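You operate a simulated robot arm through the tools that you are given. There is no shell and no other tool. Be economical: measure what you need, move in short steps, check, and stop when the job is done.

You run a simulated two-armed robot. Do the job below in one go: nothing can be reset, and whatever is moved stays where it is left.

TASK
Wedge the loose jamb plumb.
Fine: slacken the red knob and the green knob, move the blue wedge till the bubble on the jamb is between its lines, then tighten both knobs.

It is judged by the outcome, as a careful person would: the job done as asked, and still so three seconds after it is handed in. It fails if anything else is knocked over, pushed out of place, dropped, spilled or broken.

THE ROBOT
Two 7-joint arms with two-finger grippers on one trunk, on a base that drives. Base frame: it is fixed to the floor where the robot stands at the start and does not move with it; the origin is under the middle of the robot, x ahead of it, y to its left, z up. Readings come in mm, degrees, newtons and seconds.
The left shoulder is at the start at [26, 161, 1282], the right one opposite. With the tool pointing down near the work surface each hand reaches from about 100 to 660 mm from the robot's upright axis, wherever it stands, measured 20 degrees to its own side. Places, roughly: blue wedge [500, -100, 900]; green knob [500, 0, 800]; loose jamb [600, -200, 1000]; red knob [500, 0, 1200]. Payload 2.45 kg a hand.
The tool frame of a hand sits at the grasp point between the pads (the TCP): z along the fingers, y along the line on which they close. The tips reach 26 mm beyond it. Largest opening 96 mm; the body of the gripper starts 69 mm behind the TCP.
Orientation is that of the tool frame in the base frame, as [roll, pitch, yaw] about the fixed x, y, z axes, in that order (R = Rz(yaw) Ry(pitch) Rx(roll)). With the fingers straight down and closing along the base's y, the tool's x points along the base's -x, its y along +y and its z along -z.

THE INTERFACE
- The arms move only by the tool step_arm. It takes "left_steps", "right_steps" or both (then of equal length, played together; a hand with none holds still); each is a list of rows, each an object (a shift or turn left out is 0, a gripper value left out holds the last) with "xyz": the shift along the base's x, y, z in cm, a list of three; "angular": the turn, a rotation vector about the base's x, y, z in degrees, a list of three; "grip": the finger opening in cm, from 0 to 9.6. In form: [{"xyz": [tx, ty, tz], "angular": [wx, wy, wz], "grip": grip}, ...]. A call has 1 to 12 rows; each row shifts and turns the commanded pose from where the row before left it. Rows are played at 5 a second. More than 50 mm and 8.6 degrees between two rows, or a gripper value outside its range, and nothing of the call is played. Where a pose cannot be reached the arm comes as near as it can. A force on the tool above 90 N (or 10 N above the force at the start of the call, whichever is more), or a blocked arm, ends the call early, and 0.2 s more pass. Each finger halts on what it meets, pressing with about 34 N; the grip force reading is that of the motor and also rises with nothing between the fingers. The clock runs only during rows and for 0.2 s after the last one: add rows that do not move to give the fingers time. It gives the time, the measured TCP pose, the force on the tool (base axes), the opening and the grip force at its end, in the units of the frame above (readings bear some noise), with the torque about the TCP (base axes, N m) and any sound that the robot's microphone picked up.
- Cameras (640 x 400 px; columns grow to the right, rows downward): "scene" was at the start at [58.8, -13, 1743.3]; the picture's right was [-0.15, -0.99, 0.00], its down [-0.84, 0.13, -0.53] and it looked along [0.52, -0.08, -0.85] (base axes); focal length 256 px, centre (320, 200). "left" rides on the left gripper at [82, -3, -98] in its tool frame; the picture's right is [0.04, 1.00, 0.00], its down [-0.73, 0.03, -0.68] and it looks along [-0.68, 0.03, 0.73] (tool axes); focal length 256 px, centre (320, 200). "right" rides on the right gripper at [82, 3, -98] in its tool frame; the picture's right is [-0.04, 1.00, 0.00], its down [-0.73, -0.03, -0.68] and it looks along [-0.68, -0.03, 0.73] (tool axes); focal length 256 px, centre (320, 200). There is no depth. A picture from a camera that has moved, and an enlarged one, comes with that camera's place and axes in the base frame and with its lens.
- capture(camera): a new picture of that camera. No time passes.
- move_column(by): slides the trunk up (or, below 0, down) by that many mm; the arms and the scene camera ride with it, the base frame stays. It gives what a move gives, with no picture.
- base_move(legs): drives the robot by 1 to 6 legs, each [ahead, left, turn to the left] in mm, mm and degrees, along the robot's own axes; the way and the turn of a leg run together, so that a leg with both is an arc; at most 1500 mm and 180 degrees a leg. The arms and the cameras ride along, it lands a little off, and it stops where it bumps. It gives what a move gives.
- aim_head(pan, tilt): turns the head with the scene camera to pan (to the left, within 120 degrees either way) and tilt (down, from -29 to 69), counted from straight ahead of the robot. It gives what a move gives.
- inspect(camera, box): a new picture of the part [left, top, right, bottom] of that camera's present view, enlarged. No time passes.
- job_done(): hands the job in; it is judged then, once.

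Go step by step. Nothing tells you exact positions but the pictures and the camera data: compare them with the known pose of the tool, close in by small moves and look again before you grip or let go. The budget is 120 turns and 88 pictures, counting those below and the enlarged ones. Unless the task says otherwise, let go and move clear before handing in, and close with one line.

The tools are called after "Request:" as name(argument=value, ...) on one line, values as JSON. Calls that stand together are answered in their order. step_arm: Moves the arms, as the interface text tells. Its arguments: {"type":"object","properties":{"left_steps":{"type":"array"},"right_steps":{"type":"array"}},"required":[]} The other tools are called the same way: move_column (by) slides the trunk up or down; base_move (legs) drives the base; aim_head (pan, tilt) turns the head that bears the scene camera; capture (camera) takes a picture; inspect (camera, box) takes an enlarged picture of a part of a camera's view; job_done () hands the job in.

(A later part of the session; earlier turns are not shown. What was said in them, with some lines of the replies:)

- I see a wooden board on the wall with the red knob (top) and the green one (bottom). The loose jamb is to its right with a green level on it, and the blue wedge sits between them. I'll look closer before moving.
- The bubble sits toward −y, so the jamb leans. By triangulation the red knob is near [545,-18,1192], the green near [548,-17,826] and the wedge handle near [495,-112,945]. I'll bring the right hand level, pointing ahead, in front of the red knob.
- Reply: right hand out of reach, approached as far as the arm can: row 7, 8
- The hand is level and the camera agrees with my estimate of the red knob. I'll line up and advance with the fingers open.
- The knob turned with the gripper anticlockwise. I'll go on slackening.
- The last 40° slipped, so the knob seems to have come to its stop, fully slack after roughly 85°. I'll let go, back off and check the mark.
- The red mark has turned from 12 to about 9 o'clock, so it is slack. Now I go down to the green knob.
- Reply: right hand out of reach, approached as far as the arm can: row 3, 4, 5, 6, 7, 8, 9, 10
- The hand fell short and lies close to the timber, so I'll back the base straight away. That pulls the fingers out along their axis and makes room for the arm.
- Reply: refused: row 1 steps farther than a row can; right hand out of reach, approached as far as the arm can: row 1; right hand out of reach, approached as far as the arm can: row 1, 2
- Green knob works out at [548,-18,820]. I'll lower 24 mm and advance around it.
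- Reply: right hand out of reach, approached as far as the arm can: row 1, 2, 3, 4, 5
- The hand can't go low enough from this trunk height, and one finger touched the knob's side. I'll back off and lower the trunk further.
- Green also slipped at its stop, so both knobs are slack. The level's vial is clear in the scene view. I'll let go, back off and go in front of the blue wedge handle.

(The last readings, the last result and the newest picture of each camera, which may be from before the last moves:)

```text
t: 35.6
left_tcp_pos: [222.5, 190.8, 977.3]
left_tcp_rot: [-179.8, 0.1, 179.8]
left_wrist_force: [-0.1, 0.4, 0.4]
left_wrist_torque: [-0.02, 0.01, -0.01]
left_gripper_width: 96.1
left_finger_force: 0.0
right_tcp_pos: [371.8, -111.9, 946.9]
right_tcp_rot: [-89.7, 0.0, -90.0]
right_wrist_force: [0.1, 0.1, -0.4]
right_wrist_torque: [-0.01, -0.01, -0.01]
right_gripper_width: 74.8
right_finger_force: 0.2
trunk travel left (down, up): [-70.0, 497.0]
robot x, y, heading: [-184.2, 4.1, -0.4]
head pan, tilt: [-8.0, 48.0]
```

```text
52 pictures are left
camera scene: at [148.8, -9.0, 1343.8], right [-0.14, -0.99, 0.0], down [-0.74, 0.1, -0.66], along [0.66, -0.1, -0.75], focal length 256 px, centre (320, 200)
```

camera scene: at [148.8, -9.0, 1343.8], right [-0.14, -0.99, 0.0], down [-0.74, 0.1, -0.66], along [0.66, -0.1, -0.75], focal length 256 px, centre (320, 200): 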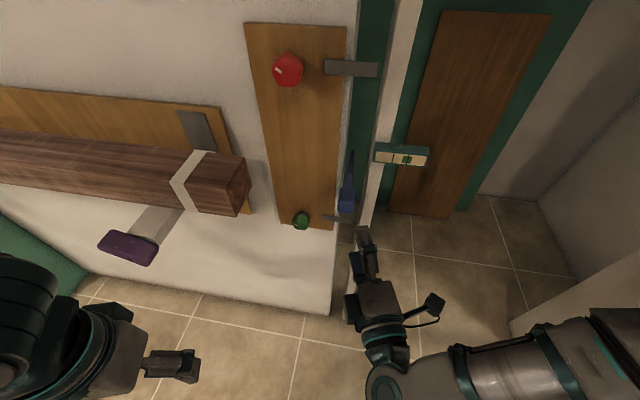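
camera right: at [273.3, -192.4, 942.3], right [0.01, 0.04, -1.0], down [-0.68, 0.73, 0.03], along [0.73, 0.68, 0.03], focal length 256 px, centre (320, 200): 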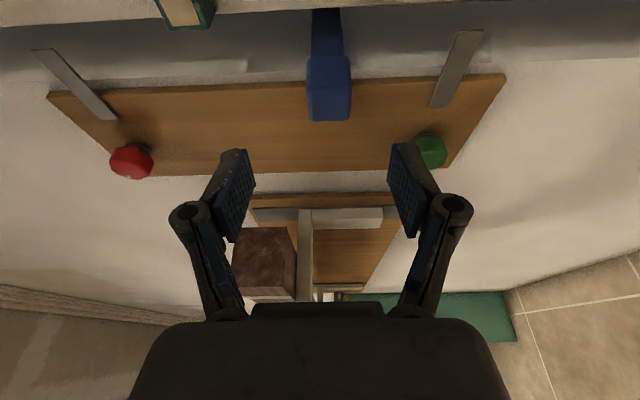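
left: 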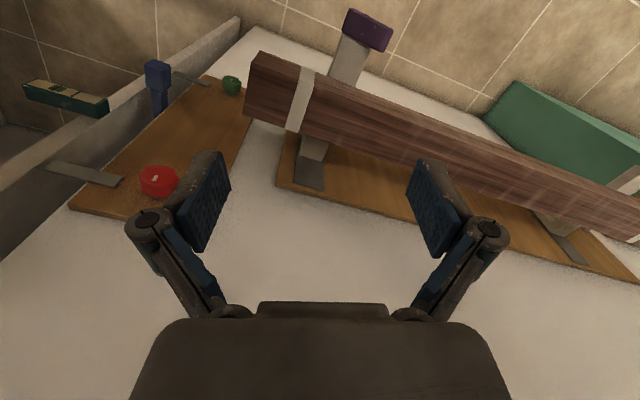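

Seen from here the handle is about 40 mm tall, centred near [495,-112,938]. I'll advance with the fingers above and below it.

Request:
step_arm(right_steps=[{"xyz": [4, 0, -0.8]}, {"xyz": [4, 0, 0]}, {"xyz": [2, 0, 0]}, {}])

Request:
capture(camera="right")

Request:
capture(camera="scene")

```text
t: 36.6
left_tcp_pos: [221.8, 189.5, 977.2]
left_tcp_rot: [-179.9, 0.1, 179.7]
left_wrist_force: [0.2, 0.0, -0.3]
left_wrist_torque: [0.0, -0.03, 0.01]
left_gripper_width: 95.9
left_finger_force: 0.1
right_tcp_pos: [473.7, -112.6, 940.8]
right_tcp_rot: [-89.6, 0.1, -90.1]
right_wrist_force: [0.5, 1.1, 0.5]
right_wrist_torque: [0.0, 0.03, -0.02]
right_gripper_width: 74.8
right_finger_force: 0.1
trunk travel left (down, up): [-70.0, 497.0]
robot x, y, heading: [-176.9, 0.8, 0.1]
head pan, tilt: [-8.0, 48.0]
```

```text
51 pictures are left
camera right: at [374.5, -192.7, 935.7], right [0.01, 0.04, -1.0], down [-0.68, 0.73, 0.03], along [0.73, 0.68, 0.03], focal length 256 px, centre (320, 200)
```

right: 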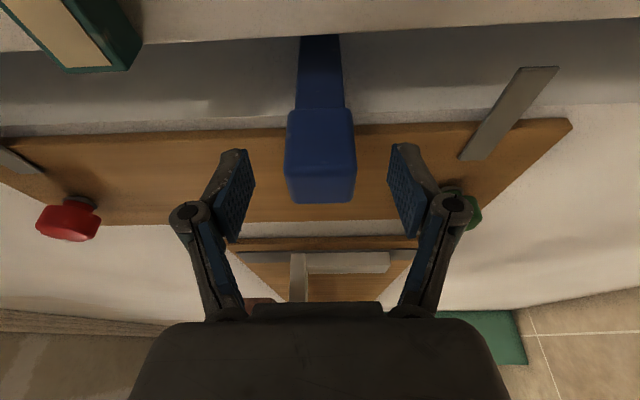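

```text
50 pictures are left
camera scene: at [148.6, -10.7, 1343.9], right [-0.14, -0.99, 0.0], down [-0.74, 0.1, -0.66], along [0.66, -0.1, -0.75], focal length 256 px, centre (320, 200)
```

scene: 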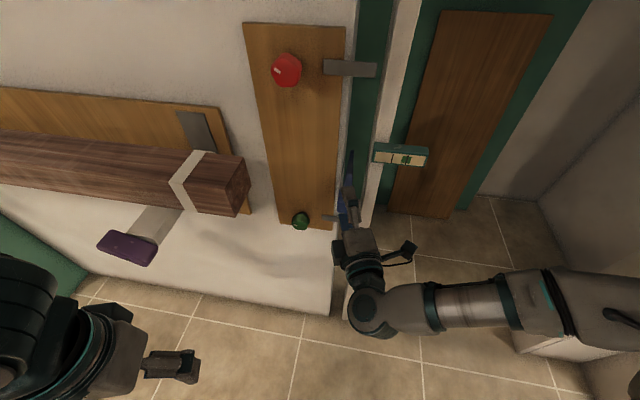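

Request:
step_arm(right_steps=[{"xyz": [2.0, 0, 0]}, {}, {"grip": 2.0}, {}, {}, {}])

Request:
capture(camera="right")

Request:
inspect(camera="scene", box=[320, 120, 448, 200])

```text
t: 38.0
left_tcp_pos: [221.3, 187.9, 978.5]
left_tcp_rot: [-179.8, 0.1, 179.9]
left_wrist_force: [-0.8, 0.3, 0.1]
left_wrist_torque: [0.02, -0.01, -0.03]
left_gripper_width: 96.2
left_finger_force: 0.1
right_tcp_pos: [493.2, -112.3, 938.9]
right_tcp_rot: [-89.6, 0.0, -90.0]
right_wrist_force: [-1.4, -1.7, 2.2]
right_wrist_torque: [0.06, 0.06, 0.17]
right_gripper_width: 35.4
right_finger_force: 45.0
trunk travel left (down, up): [-70.0, 497.0]
robot x, y, heading: [-182.1, -1.3, -0.1]
head pan, tilt: [-8.0, 48.0]
```

```text
49 pictures are left
camera right: at [394.5, -193.4, 935.0], right [0.01, 0.04, -1.0], down [-0.68, 0.73, 0.03], along [0.73, 0.68, 0.03], focal length 256 px, centre (320, 200)
```

right: 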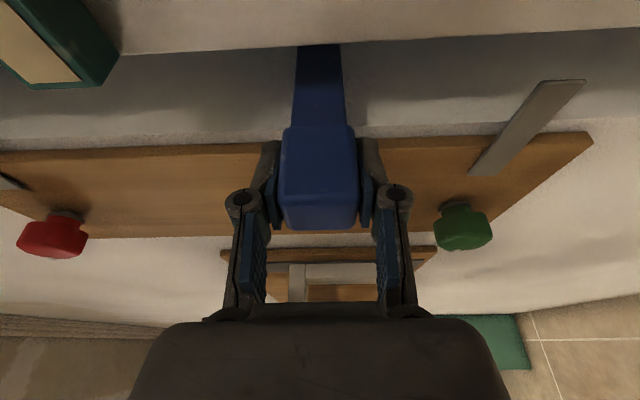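

```text
5.00 times, centred on (384, 160) of scene
camera zoom: at [148.3, -12.2, 1344.0], right [-0.14, -0.99, 0.0], down [-0.74, 0.1, -0.66], along [0.66, -0.09, -0.75], focal length 1280 px, centre (0, 400)
```

zoom: 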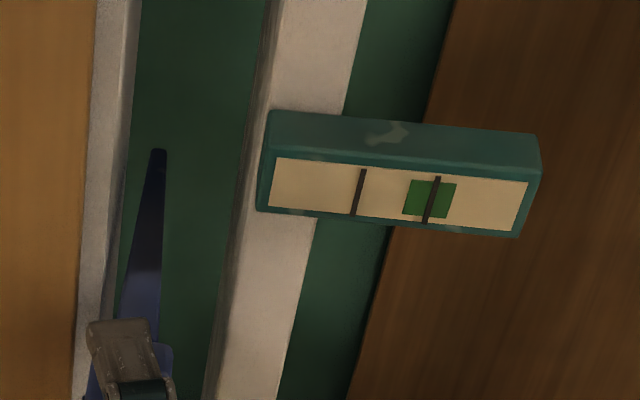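

The wedge is held and the bubble sits on the right-hand line. I'll push in a few mm and watch it.

Request:
step_arm(right_steps=[{"xyz": [0.4, 0, 0]}, {"xyz": [0.4, 0, 0]}, {}])

Request:
inspect(camera="scene", box=[320, 120, 448, 200])

```text
t: 38.8
left_tcp_pos: [219.1, 185.9, 978.8]
left_tcp_rot: [179.9, 0.3, 179.8]
left_wrist_force: [0.0, -0.1, -0.1]
left_wrist_torque: [-0.03, -0.02, 0.02]
left_gripper_width: 96.1
left_finger_force: 0.1
right_tcp_pos: [499.5, -115.0, 939.8]
right_tcp_rot: [-89.6, 0.3, -90.0]
right_wrist_force: [-24.6, -7.2, -2.6]
right_wrist_torque: [-0.07, 0.1, -0.83]
right_gripper_width: 35.4
right_finger_force: 45.3
trunk travel left (down, up): [-70.0, 497.0]
robot x, y, heading: [-181.3, 5.4, -0.1]
head pan, tilt: [-8.0, 48.0]
```

```text
5.00 times, centred on (384, 160) of scene
camera zoom: at [144.1, -14.7, 1344.9], right [-0.14, -0.99, 0.0], down [-0.74, 0.11, -0.67], along [0.66, -0.09, -0.74], focal length 1280 px, centre (0, 400)
```

zoom: 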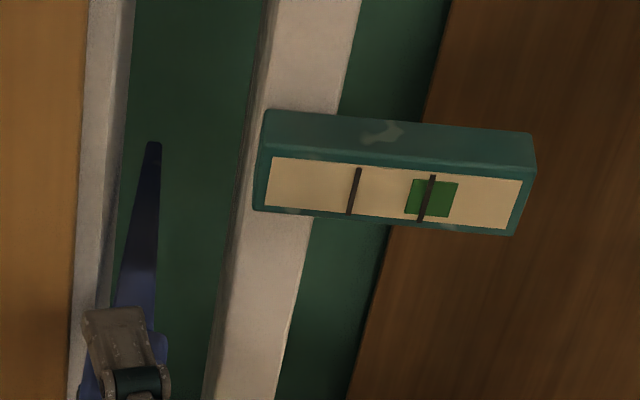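

Pushing in moved the bubble slightly away, so the wedge must come out. I'll pull in steps.

Request:
step_arm(right_steps=[{"xyz": [-0.5, 0, 0]}, {"xyz": [-0.5, 0, 0]}, {"xyz": [-0.5, 0, 0]}, {"xyz": [-0.5, 0, 0]}, {}])

Request:
inspect(camera="scene", box=[320, 120, 448, 200])

```text
t: 40.0
left_tcp_pos: [222.4, 190.7, 976.9]
left_tcp_rot: [-179.8, 0.1, 179.8]
left_wrist_force: [-0.5, 0.5, 0.2]
left_wrist_torque: [0.02, -0.02, -0.02]
left_gripper_width: 96.1
left_finger_force: 0.0
right_tcp_pos: [481.2, -108.6, 939.9]
right_tcp_rot: [-89.5, 0.1, -89.9]
right_wrist_force: [4.9, 10.6, 9.3]
right_wrist_torque: [0.36, -0.24, -0.2]
right_gripper_width: 35.3
right_finger_force: 45.3
trunk travel left (down, up): [-70.0, 497.0]
robot x, y, heading: [-179.6, 2.9, -0.3]
head pan, tilt: [-8.0, 48.0]
```

```text
5.00 times, centred on (384, 160) of scene
camera zoom: at [148.2, -7.9, 1344.1], right [-0.14, -0.99, 0.0], down [-0.74, 0.1, -0.67], along [0.66, -0.1, -0.75], focal length 1280 px, centre (0, 400)
```

zoom: 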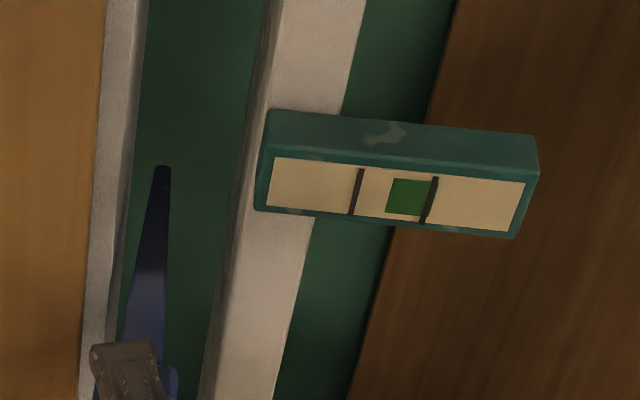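

Request:
step_arm(right_steps=[{"xyz": [-0.5, -0.1, 0]}, {"xyz": [-0.6, 0, 0]}, {}])

Request:
inspect(camera="scene", box=[352, 130, 448, 190])

```text
t: 40.8
left_tcp_pos: [221.9, 192.1, 977.5]
left_tcp_rot: [-179.7, 0.1, 179.9]
left_wrist_force: [-0.6, 0.3, -0.2]
left_wrist_torque: [0.07, -0.01, -0.02]
left_gripper_width: 95.9
left_finger_force: 0.1
right_tcp_pos: [471.0, -106.0, 940.1]
right_tcp_rot: [-89.7, -0.2, -89.6]
right_wrist_force: [9.6, 31.4, 7.7]
right_wrist_torque: [0.2, -0.15, 0.81]
right_gripper_width: 35.6
right_finger_force: 44.5
trunk travel left (down, up): [-70.0, 497.0]
robot x, y, heading: [-182.7, 4.6, -0.0]
head pan, tilt: [-8.0, 48.0]
```

```text
6.67 times, centred on (400, 160) of scene
camera zoom: at [149.3, 0.7, 1343.8], right [-0.14, -0.99, 0.01], down [-0.74, 0.1, -0.67], along [0.66, -0.1, -0.75], focal length 1707 px, centre (-213, 467)
```

zoom: 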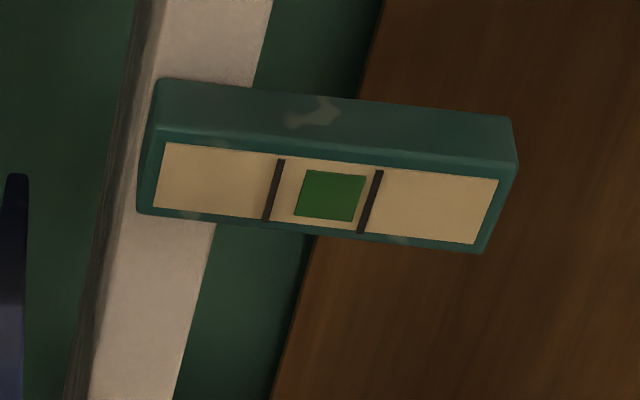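

Request:
step_arm(right_steps=[{"xyz": [-0.4, -0.3, 0]}, {}, {}])

Request:
inspect(camera="scene", box=[352, 130, 448, 190])

```text
t: 41.6
left_tcp_pos: [221.9, 190.2, 976.7]
left_tcp_rot: [-179.6, 0.1, 179.8]
left_wrist_force: [0.8, 0.0, 1.0]
left_wrist_torque: [0.0, -0.01, 0.0]
left_gripper_width: 96.0
left_finger_force: 0.1
right_tcp_pos: [467.2, -111.9, 939.6]
right_tcp_rot: [-89.5, -0.1, -89.9]
right_wrist_force: [9.5, 27.5, 9.2]
right_wrist_torque: [-0.04, -0.14, 1.08]
right_gripper_width: 34.9
right_finger_force: 45.5
trunk travel left (down, up): [-70.0, 497.0]
robot x, y, heading: [-185.9, -4.8, 0.1]
head pan, tilt: [-8.0, 48.0]
```

```text
6.67 times, centred on (400, 160) of scene
camera zoom: at [149.1, -1.1, 1343.9], right [-0.14, -0.99, 0.01], down [-0.74, 0.1, -0.67], along [0.66, -0.1, -0.75], focal length 1707 px, centre (-213, 467)
```

zoom: 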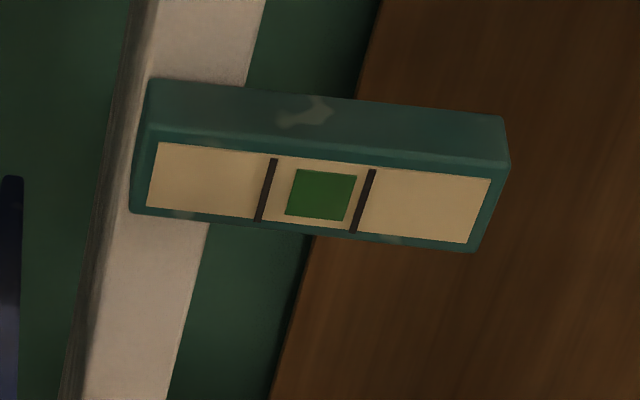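

Request:
step_arm(right_steps=[{"xyz": [-0.3, 0, 0]}, {}, {"grip": 6.5}, {}, {}])

Request:
inspect(camera="scene", box=[320, 120, 448, 200])

```text
t: 42.8
left_tcp_pos: [221.5, 195.2, 976.1]
left_tcp_rot: [-179.6, 0.1, 180.0]
left_wrist_force: [-0.4, 0.3, -0.3]
left_wrist_torque: [-0.08, 0.03, 0.01]
left_gripper_width: 96.1
left_finger_force: 0.0
right_tcp_pos: [463.6, -108.5, 938.5]
right_tcp_rot: [-89.7, -0.2, -90.0]
right_wrist_force: [0.1, 0.7, 0.0]
right_wrist_torque: [-0.03, 0.0, -0.08]
right_gripper_width: 64.9
right_finger_force: 0.0
trunk travel left (down, up): [-70.0, 497.0]
robot x, y, heading: [-181.8, 1.2, -0.0]
head pan, tilt: [-8.0, 48.0]
```

```text
5.00 times, centred on (384, 160) of scene
camera zoom: at [149.0, -3.4, 1343.8], right [-0.14, -0.99, 0.01], down [-0.74, 0.1, -0.67], along [0.66, -0.1, -0.75], focal length 1280 px, centre (0, 400)
```

zoom: 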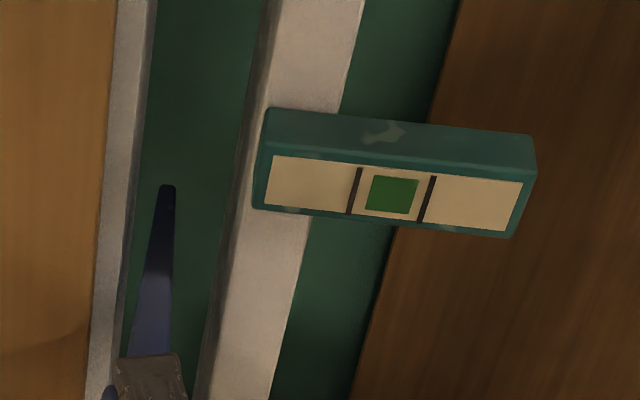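

The bubble is centred between its lines with the wedge released. Now I back off and go to the green knob to tighten it.

Request:
step_arm(right_steps=[{"xyz": [-4, 0, 0]}, {"xyz": [-4.5, 0, 0], "grip": 7.5}, {"xyz": [0, 0, -3.5]}, {"xyz": [0, 3.1, -3.5]}, {"xyz": [0, 3, -3], "angular": [-7, 0, 0]}, {"xyz": [0, 3, -1.8], "angular": [-7, 0, 0]}, {"xyz": [4, 0, 0]}, {"xyz": [4, 0, 0]}, {"xyz": [3, 0, 0]}, {}])

Request:
capture(camera="right")

Request:
capture(camera="scene")

```text
t: 45.0
left_tcp_pos: [222.6, 189.5, 977.5]
left_tcp_rot: [-179.9, 0.2, 179.9]
left_wrist_force: [0.3, -0.4, -0.8]
left_wrist_torque: [0.04, 0.0, 0.03]
left_gripper_width: 95.6
left_finger_force: 0.0
right_tcp_pos: [489.5, -24.3, 819.8]
right_tcp_rot: [-89.5, -14.0, -90.0]
right_wrist_force: [0.1, 0.5, -0.1]
right_wrist_torque: [-0.04, -0.01, -0.02]
right_gripper_width: 75.1
right_finger_force: 0.0
trunk travel left (down, up): [-70.0, 497.0]
robot x, y, heading: [-182.4, 4.2, -0.2]
head pan, tilt: [-8.0, 48.0]
```

```text
42 pictures are left
camera right: at [390.2, -103.8, 835.1], right [0.01, -0.2, -0.98], down [-0.68, 0.72, -0.15], along [0.73, 0.67, -0.13], focal length 256 px, centre (320, 200)
```

right: 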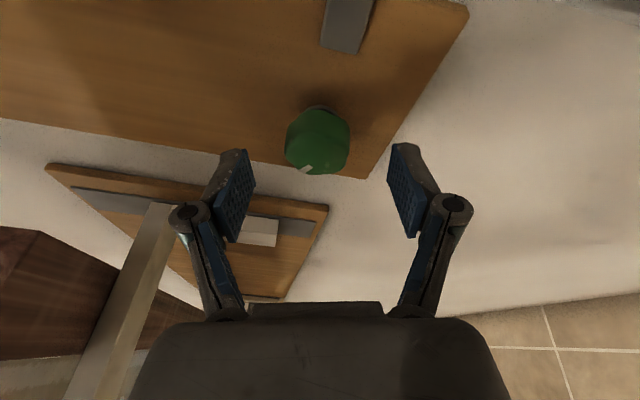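

```text
41 pictures are left
camera scene: at [148.6, -10.6, 1344.0], right [-0.14, -0.99, 0.0], down [-0.74, 0.1, -0.66], along [0.66, -0.1, -0.75], focal length 256 px, centre (320, 200)
```

scene: 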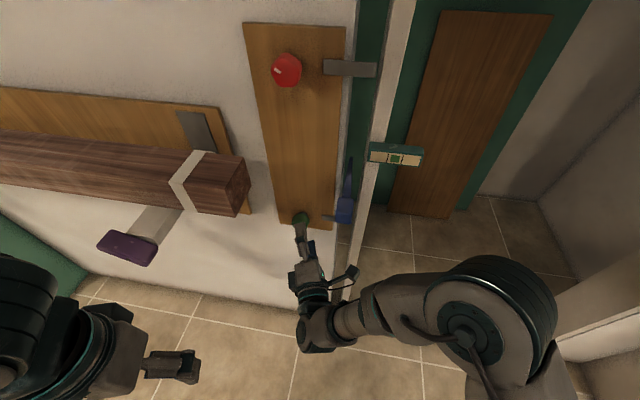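

Request:
step_arm(right_steps=[{"xyz": [2.7, 0.6, 0]}, {"xyz": [2.8, 0, 0]}, {}, {"grip": 2.0}, {}, {}, {"angular": [8, 0, 0]}, {"angular": [8, 0, 0]}, {"angular": [8, 0, 0]}, {"angular": [8, 0, 0]}, {"angular": [8, 0, 0]}, {}])

Request:
capture(camera="right")

```text
t: 47.6
left_tcp_pos: [222.4, 187.7, 978.9]
left_tcp_rot: [180.0, 0.1, 179.8]
left_wrist_force: [-0.5, -0.2, -0.6]
left_wrist_torque: [-0.01, -0.02, -0.01]
left_gripper_width: 96.0
left_finger_force: 0.0
right_tcp_pos: [545.3, -19.8, 819.2]
right_tcp_rot: [-89.7, 26.3, -90.2]
right_wrist_force: [8.9, -4.2, -1.9]
right_wrist_torque: [-0.53, -1.37, 0.13]
right_gripper_width: 41.2
right_finger_force: 45.3
trunk travel left (down, up): [-70.0, 497.0]
robot x, y, heading: [-183.4, -2.5, -0.1]
head pan, tilt: [-8.0, 48.0]
```

```text
40 pictures are left
camera right: at [445.7, -90.2, 779.1], right [0.01, 0.48, -0.88], down [-0.68, 0.65, 0.35], along [0.74, 0.59, 0.33], focal length 256 px, centre (320, 200)
```

right: 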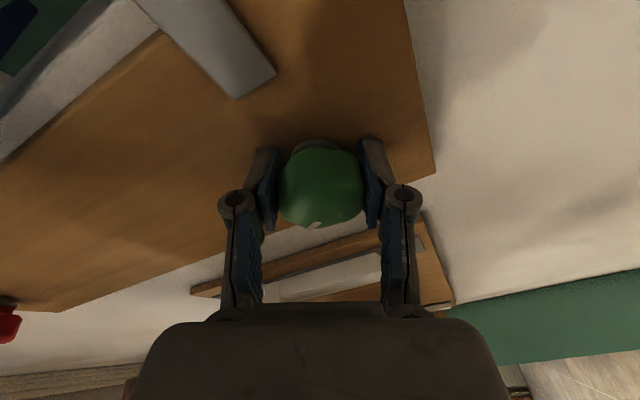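

Request:
step_arm(right_steps=[{"angular": [8, 0, 0]}, {"angular": [8, 0, 0]}, {"angular": [8, 0, 0]}, {"angular": [8, 0, 0]}, {"angular": [8, 0, 0]}, {"angular": [8, 0, 0]}, {"angular": [8, 0, 0]}, {"angular": [8, 0, 0]}, {"angular": [8, 0, 0]}, {}])

Request:
capture(camera="right")

Request:
inspect(camera="scene", box=[320, 120, 448, 200])

```text
t: 49.8
left_tcp_pos: [222.5, 189.4, 976.3]
left_tcp_rot: [-179.9, 0.2, 179.8]
left_wrist_force: [0.1, -0.7, -0.1]
left_wrist_torque: [-0.01, -0.02, 0.01]
left_gripper_width: 96.2
left_finger_force: 0.1
right_tcp_pos: [544.0, -17.7, 818.5]
right_tcp_rot: [91.7, 81.9, 91.1]
right_wrist_force: [-0.7, -1.1, -1.0]
right_wrist_torque: [-0.82, 0.07, -0.78]
right_gripper_width: 46.6
right_finger_force: 44.7
trunk travel left (down, up): [-70.0, 497.0]
robot x, y, heading: [-180.5, 3.2, -0.1]
head pan, tilt: [-8.0, 48.0]
```

```text
39 pictures are left
camera right: at [444.1, -2.2, 738.6], right [0.01, 0.98, 0.18], down [-0.68, -0.13, 0.72], along [0.74, -0.13, 0.66], focal length 256 px, centre (320, 200)
```

right: 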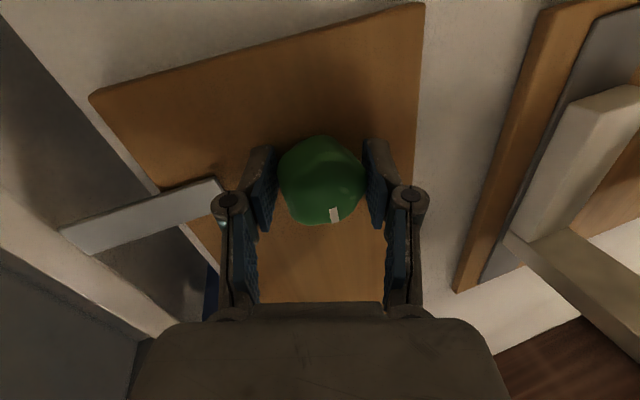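

```text
5.00 times, centred on (384, 160) of scene
camera zoom: at [149.3, -10.8, 1343.7], right [-0.14, -0.99, 0.0], down [-0.74, 0.1, -0.66], along [0.66, -0.1, -0.75], focal length 1280 px, centre (0, 400)
```

zoom: 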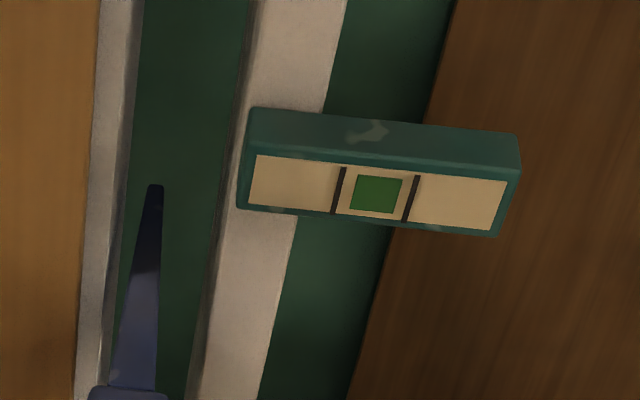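

Request:
step_arm(right_steps=[{"angular": [8, 0, 0]}, {"angular": [8, 0, 0]}, {"angular": [8, 0, 0]}, {"angular": [8, 0, 0]}, {}])

Request:
capture(camera="right")

```text
t: 51.0
left_tcp_pos: [223.4, 189.7, 978.3]
left_tcp_rot: [-179.8, 0.1, 179.8]
left_wrist_force: [-0.2, 1.4, -0.1]
left_wrist_torque: [-0.01, -0.01, 0.01]
left_gripper_width: 96.3
left_finger_force: 0.0
right_tcp_pos: [544.4, -18.8, 819.6]
right_tcp_rot: [90.6, 49.9, 90.2]
right_wrist_force: [1.1, 0.1, 0.6]
right_wrist_torque: [-0.67, 0.57, -0.92]
right_gripper_width: 44.5
right_finger_force: 45.2
trunk travel left (down, up): [-70.0, 497.0]
robot x, y, heading: [-184.0, 3.4, -0.3]
head pan, tilt: [-8.0, 48.0]
```

```text
37 pictures are left
camera right: at [445.0, 38.1, 759.2], right [0.01, 0.74, 0.67], down [-0.68, -0.49, 0.55], along [0.74, -0.46, 0.5], focal length 256 px, centre (320, 200)
```

right: 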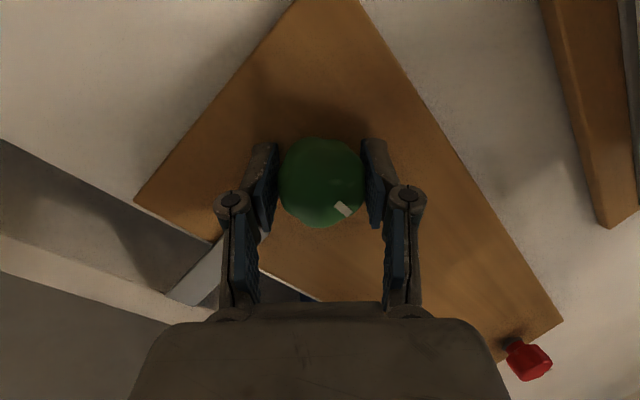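

Green slipped at its tight stop. I'll let go, back off, turn the wrist back and raise the trunk for the red knob.

Request:
step_arm(right_steps=[{"grip": 7.5}, {}, {"xyz": [-4, 0, 0]}, {"xyz": [-4.5, 0, 0]}, {"xyz": [-4.5, 0, 0]}, {"xyz": [-4.5, -1, 0], "angular": [-8, 0, 0]}, {"angular": [-8, 0, 0]}, {"angular": [-8, 0, 0]}, {"angular": [-8, 0, 0]}, {"angular": [-8, 0, 0]}, {"angular": [-8, 0, 0]}, {"angular": [-8, 0, 0]}])

Request:
step_arm(right_steps=[{"angular": [-8, 0, 0]}, {"angular": [-8, 0, 0]}, {"angular": [-8, 0, 0]}, {"angular": [-8, 0, 0]}, {"angular": [-8, 0, 0]}, {"angular": [-8, 0, 0]}, {"angular": [-8, 0, 0]}, {"angular": [-8, 0, 0]}, {"angular": [-8, 0, 0]}, {"angular": [-8, 0, 0]}, {"angular": [-8, 0, 0]}])

Request:
inspect(camera="scene", box=[256, 120, 448, 240])

Request:
move_column(by=300)

Request:
capture(camera="right")

Request:
capture(camera="scene")

```text
t: 53.6
left_tcp_pos: [222.1, 189.8, 977.0]
left_tcp_rot: [-179.9, 0.1, 179.8]
left_wrist_force: [0.9, 0.3, 0.3]
left_wrist_torque: [-0.02, 0.02, -0.05]
left_gripper_width: 95.9
left_finger_force: 0.1
right_tcp_pos: [369.4, -27.5, 819.5]
right_tcp_rot: [-89.9, 74.0, -90.3]
right_wrist_force: [0.5, 0.4, -0.1]
right_wrist_torque: [-0.01, 0.01, 0.02]
right_gripper_width: 75.1
right_finger_force: 0.0
trunk travel left (down, up): [-70.0, 497.0]
robot x, y, heading: [-182.2, 0.6, -0.2]
head pan, tilt: [-8.0, 48.0]
```

```text
t: 56.0
left_tcp_pos: [222.0, 188.4, 978.8]
left_tcp_rot: [-179.9, 0.2, 179.8]
left_wrist_force: [0.5, -0.2, -0.2]
left_wrist_torque: [0.01, 0.01, 0.0]
left_gripper_width: 96.1
left_finger_force: 0.2
right_tcp_pos: [369.5, -28.5, 821.2]
right_tcp_rot: [-89.6, -14.1, -90.0]
right_wrist_force: [0.2, 0.5, 0.2]
right_wrist_torque: [0.01, 0.01, -0.03]
right_gripper_width: 74.8
right_finger_force: 0.1
trunk travel left (down, up): [-70.0, 497.0]
robot x, y, heading: [-182.0, -0.5, -0.2]
head pan, tilt: [-8.0, 48.0]
```

```text
3.33 times, centred on (352, 180) of scene
camera zoom: at [148.3, -9.9, 1344.0], right [-0.14, -0.99, 0.0], down [-0.74, 0.1, -0.67], along [0.66, -0.1, -0.75], focal length 854 px, centre (213, 267)
```

zoom: 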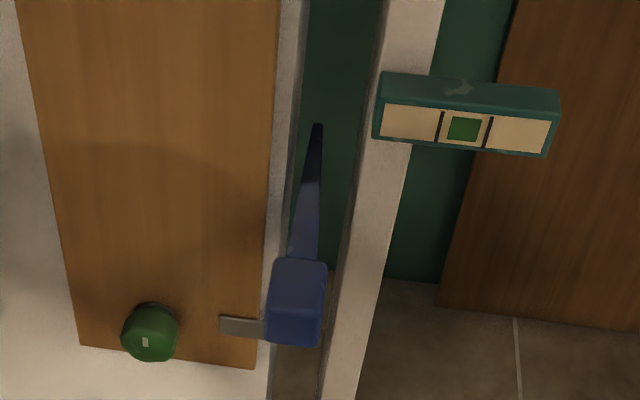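

```text
t: 59.0
left_tcp_pos: [222.5, 189.8, 1277.4]
left_tcp_rot: [-180.0, 0.0, 179.8]
left_wrist_force: [0.1, 0.9, 0.1]
left_wrist_torque: [0.0, 0.03, 0.0]
left_gripper_width: 96.0
left_finger_force: 0.0
right_tcp_pos: [369.7, -29.5, 1118.9]
right_tcp_rot: [-89.7, -14.1, -90.0]
right_wrist_force: [0.3, 0.4, -0.1]
right_wrist_torque: [-0.01, 0.01, 0.01]
right_gripper_width: 74.8
right_finger_force: 0.2
trunk travel left (down, up): [-370.0, 197.0]
robot x, y, heading: [-181.0, -1.4, -0.2]
head pan, tilt: [-8.0, 48.0]
```

```text
35 pictures are left
camera right: at [270.4, -107.7, 1135.0], right [0.01, -0.2, -0.98], down [-0.68, 0.72, -0.15], along [0.73, 0.67, -0.13], focal length 256 px, centre (320, 200)
```

right: 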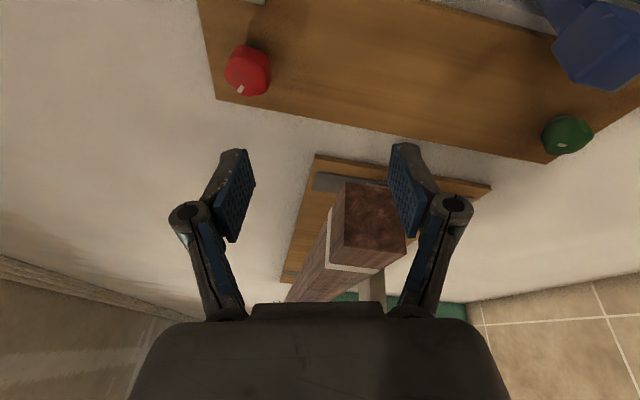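

```text
34 pictures are left
camera scene: at [-98.7, -9.6, 1675.9], right [-0.14, -0.99, 0.0], down [-0.74, 0.1, -0.67], along [0.66, -0.1, -0.75], focal length 256 px, centre (320, 200)
```

scene: 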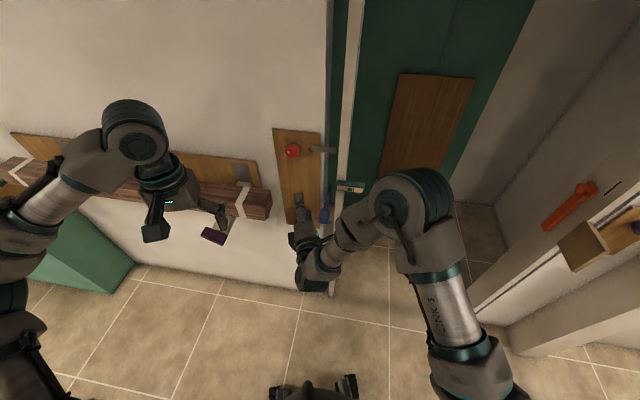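

Request:
step_arm(right_steps=[{"xyz": [0, 0.6, 3.6]}, {"xyz": [0, 0.6, 3.5]}, {"xyz": [4, 0, 0]}, {"xyz": [4, 0, 0]}, {"xyz": [4, 0, 0]}, {}])

Request:
capture(camera="right")

```text
t: 60.4
left_tcp_pos: [222.0, 189.4, 1278.0]
left_tcp_rot: [-179.8, 0.1, 179.8]
left_wrist_force: [0.5, 0.4, -0.3]
left_wrist_torque: [0.02, -0.01, 0.03]
left_gripper_width: 95.9
left_finger_force: 0.1
right_tcp_pos: [490.7, -16.8, 1193.9]
right_tcp_rot: [-89.6, -14.0, -90.0]
right_wrist_force: [-0.5, 0.2, -0.9]
right_wrist_torque: [0.01, 0.01, 0.0]
right_gripper_width: 74.9
right_finger_force: 0.0
trunk travel left (down, up): [-370.0, 197.0]
robot x, y, heading: [-180.9, 0.0, -0.2]
head pan, tilt: [-8.0, 48.0]
```

```text
33 pictures are left
camera right: at [390.4, -95.7, 1208.2], right [0.01, -0.2, -0.98], down [-0.68, 0.72, -0.15], along [0.73, 0.67, -0.13], focal length 256 px, centre (320, 200)
```

right: 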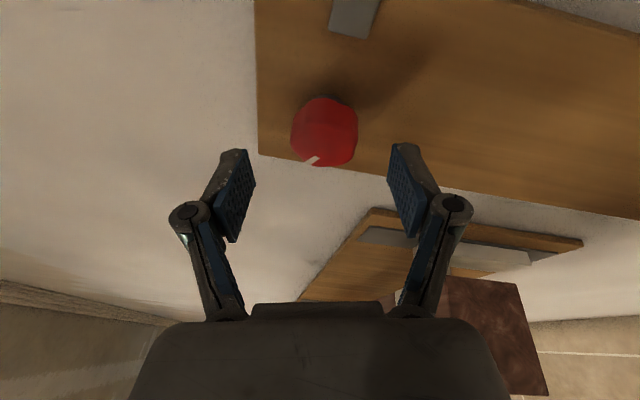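

Request:
step_arm(right_steps=[{"xyz": [2.7, 0, -0.3]}, {"xyz": [2.7, 0, 0]}, {}, {"grip": 2.0}, {}, {}, {"angular": [8, 0, 0]}, {"angular": [8, 0, 0]}, {"angular": [8, 0, 0]}, {"angular": [8, 0, 0]}, {"angular": [8, 0, 0]}, {}])

Request:
step_arm(right_steps=[{"angular": [8, 0, 0]}, {"angular": [8, 0, 0]}, {"angular": [8, 0, 0]}, {"angular": [8, 0, 0]}, {"angular": [8, 0, 0]}, {"angular": [8, 0, 0]}, {"angular": [8, 0, 0]}, {"angular": [8, 0, 0]}, {"angular": [8, 0, 0]}, {}])

Request:
capture(camera="right")

Request:
inspect(camera="scene", box=[288, 140, 416, 220])

```text
t: 63.0
left_tcp_pos: [222.2, 190.5, 1278.2]
left_tcp_rot: [-179.9, 0.1, 179.7]
left_wrist_force: [-0.2, 0.1, -0.2]
left_wrist_torque: [0.0, 0.03, 0.02]
left_gripper_width: 96.1
left_finger_force: 0.0
right_tcp_pos: [543.1, -16.9, 1190.8]
right_tcp_rot: [-89.5, 26.2, -90.2]
right_wrist_force: [8.3, -1.5, 12.6]
right_wrist_torque: [-0.49, -1.37, 0.26]
right_gripper_width: 41.0
right_finger_force: 44.3
trunk travel left (down, up): [-370.0, 197.0]
robot x, y, heading: [-180.3, 1.3, -0.1]
head pan, tilt: [-8.0, 48.0]
```

```text
t: 65.2
left_tcp_pos: [221.8, 187.6, 1278.4]
left_tcp_rot: [-179.9, 0.1, 179.8]
left_wrist_force: [0.2, -0.4, -1.0]
left_wrist_torque: [-0.04, -0.01, 0.0]
left_gripper_width: 95.9
left_finger_force: 0.0
right_tcp_pos: [544.2, -17.6, 1186.6]
right_tcp_rot: [91.8, 81.8, 91.5]
right_wrist_force: [0.5, -5.4, -0.8]
right_wrist_torque: [-0.76, 0.11, -0.74]
right_gripper_width: 46.7
right_finger_force: 44.8
trunk travel left (down, up): [-370.0, 197.0]
robot x, y, heading: [-184.1, -1.9, -0.2]
head pan, tilt: [-8.0, 48.0]
```

```text
32 pictures are left
camera right: at [444.2, -1.7, 1106.1], right [0.01, 0.98, 0.18], down [-0.68, -0.13, 0.72], along [0.74, -0.13, 0.66], focal length 256 px, centre (320, 200)
```

right: 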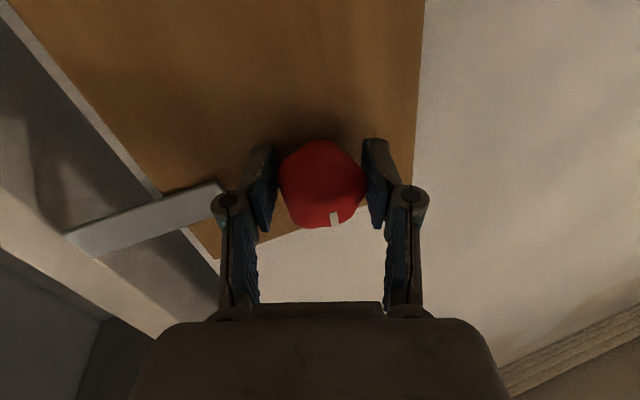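

```text
5.00 times, centred on (352, 180) of scene
camera zoom: at [-97.8, -12.5, 1675.9], right [-0.14, -0.99, 0.0], down [-0.74, 0.1, -0.67], along [0.66, -0.09, -0.75], focal length 1280 px, centre (160, 300)
```

zoom: 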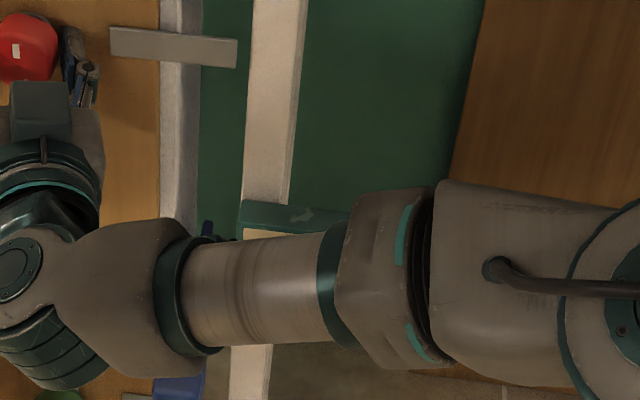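

Request:
step_arm(right_steps=[{"angular": [8, 0, 0]}, {"angular": [8, 0, 0]}, {"angular": [8, 0, 0]}, {"angular": [8, 0, 0]}, {}])

Request:
capture(camera="right")

Request:
step_arm(right_steps=[{"grip": 7.5}, {}, {"xyz": [-4, 0, 0]}, {"xyz": [-4.5, 0, 0]}, {"xyz": [-4.5, 0, 0]}, {"xyz": [-4.5, -3, 0], "angular": [-8, 0, 0]}, {"xyz": [-4, -3, 0], "angular": [-8, 0, 0]}, {"angular": [-8, 0, 0]}, {"angular": [-8, 0, 0]}, {"angular": [-8, 0, 0]}, {}])

Request:
capture(camera="scene")

Request:
inspect(camera="scene", box=[256, 120, 384, 200])

```text
t: 66.4
left_tcp_pos: [222.8, 189.1, 1278.6]
left_tcp_rot: [-179.8, 0.0, 179.8]
left_wrist_force: [0.3, -0.6, 0.1]
left_wrist_torque: [-0.03, 0.0, -0.04]
left_gripper_width: 95.8
left_finger_force: 0.0
right_tcp_pos: [543.8, -16.4, 1187.4]
right_tcp_rot: [90.6, 49.8, 90.1]
right_wrist_force: [0.8, -2.3, -1.3]
right_wrist_torque: [-0.63, 0.52, -0.85]
right_gripper_width: 44.8
right_finger_force: 44.9
trunk travel left (down, up): [-370.0, 197.0]
robot x, y, heading: [-179.7, 4.7, -0.3]
head pan, tilt: [-8.0, 48.0]
```

```text
30 pictures are left
camera right: at [444.6, 40.0, 1127.1], right [0.01, 0.74, 0.68], down [-0.68, -0.49, 0.55], along [0.74, -0.46, 0.5], focal length 256 px, centre (320, 200)
```

right: 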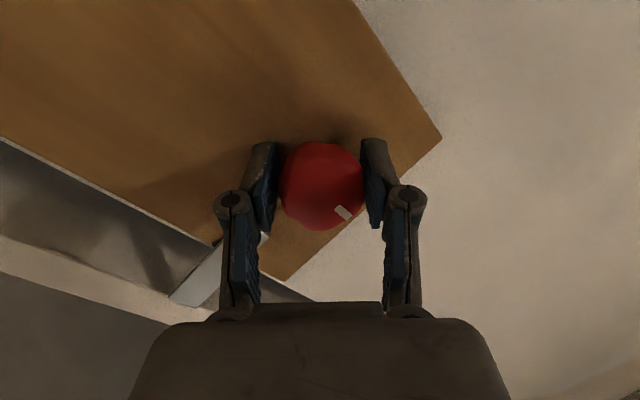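

```text
refused: row 6 steps farther than a row can; nothing moved
```

```text
29 pictures are left
camera scene: at [-97.3, -10.9, 1675.9], right [-0.14, -0.99, 0.0], down [-0.74, 0.1, -0.67], along [0.66, -0.09, -0.75], focal length 256 px, centre (320, 200)
```

scene: 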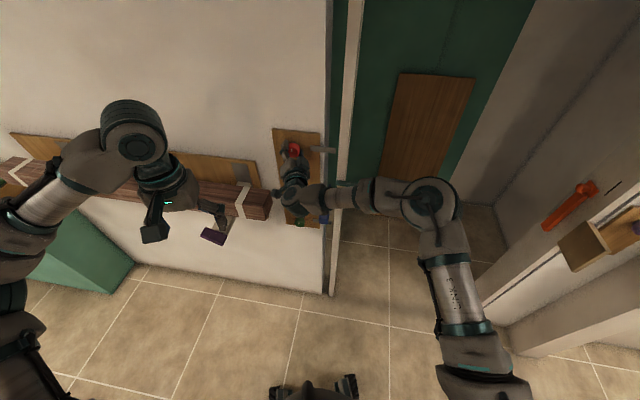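

```text
5.00 times, centred on (320, 160) of scene
camera zoom: at [-97.3, -10.9, 1675.9], right [-0.14, -0.99, 0.0], down [-0.74, 0.1, -0.67], along [0.66, -0.09, -0.75], focal length 1280 px, centre (320, 400)
```

zoom: 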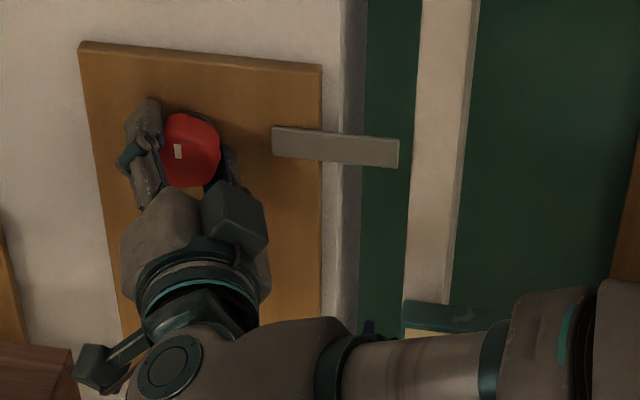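

Red is at its tight stop with its mark back upright. Now I let go and back clear.

Request:
step_arm(right_steps=[{"grip": 7.5}, {}, {"xyz": [-4, 0, 0]}, {"xyz": [-4.5, 0, 0]}, {"xyz": [-4.5, 0, 0]}, {"xyz": [-4, -2, 0], "angular": [-8, 0, 0]}, {"xyz": [-4, -2, 0], "angular": [-8, 0, 0]}, {"angular": [-8, 0, 0]}, {"angular": [-8, 0, 0]}, {"angular": [-8, 0, 0]}, {}])

Request:
base_move(legs=[[-120, 0, 0]])

Request:
capture(camera="scene")

Request:
inspect(camera="scene", box=[250, 110, 378, 190])

```text
t: 68.8
left_tcp_pos: [222.9, 189.1, 1277.8]
left_tcp_rot: [-179.9, 0.1, 179.8]
left_wrist_force: [0.0, 0.4, -0.9]
left_wrist_torque: [-0.03, 0.03, -0.03]
left_gripper_width: 96.1
left_finger_force: 0.0
right_tcp_pos: [334.5, -55.6, 1187.6]
right_tcp_rot: [-152.0, 89.8, -152.5]
right_wrist_force: [0.4, -0.5, -0.2]
right_wrist_torque: [0.05, 0.02, 0.0]
right_gripper_width: 75.1
right_finger_force: 0.0
trunk travel left (down, up): [-370.0, 197.0]
robot x, y, heading: [-184.2, 0.6, 0.0]
head pan, tilt: [-8.0, 48.0]
```

```text
t: 70.0
left_tcp_pos: [104.0, 189.1, 1277.1]
left_tcp_rot: [-179.9, 0.1, 179.7]
left_wrist_force: [-0.4, -0.9, -0.3]
left_wrist_torque: [0.0, -0.01, 0.02]
left_gripper_width: 96.0
left_finger_force: 0.0
right_tcp_pos: [213.6, -56.5, 1187.9]
right_tcp_rot: [149.9, 89.8, 149.5]
right_wrist_force: [0.1, 0.0, 0.9]
right_wrist_torque: [-0.01, 0.02, -0.01]
right_gripper_width: 74.8
right_finger_force: 0.1
trunk travel left (down, up): [-370.0, 197.0]
robot x, y, heading: [-304.1, -1.0, 0.1]
head pan, tilt: [-8.0, 48.0]
```

```text
27 pictures are left
camera scene: at [-217.2, -11.4, 1675.8], right [-0.14, -0.99, 0.0], down [-0.74, 0.11, -0.66], along [0.66, -0.1, -0.75], focal length 256 px, centre (320, 200)
```

scene: 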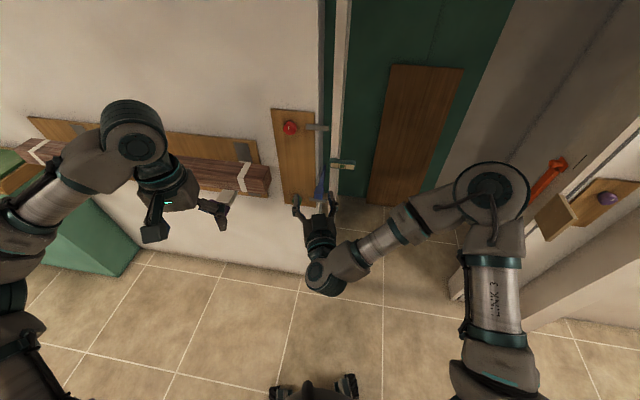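

```text
5.00 times, centred on (314, 150) of scene
camera zoom: at [-217.2, -11.4, 1675.8], right [-0.14, -0.99, 0.0], down [-0.74, 0.11, -0.66], along [0.66, -0.1, -0.75], focal length 1280 px, centre (350, 450)
```

zoom: 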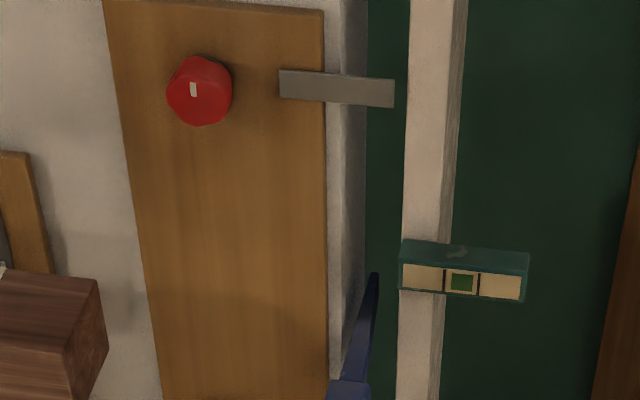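

The bubble is centred between its lines, and both knob marks are back upright with the knobs turned to their stops. The timber, level and wedge are in place and the hands are clear, so I'm handing in.

Request:
job_done()

```text
The job is handed in.
```

The jamb is wedged plumb: I drew the blue wedge out until the bubble was centred between its lines, then tightened both knobs to their stops, and the bubble was still centred in the last picture.
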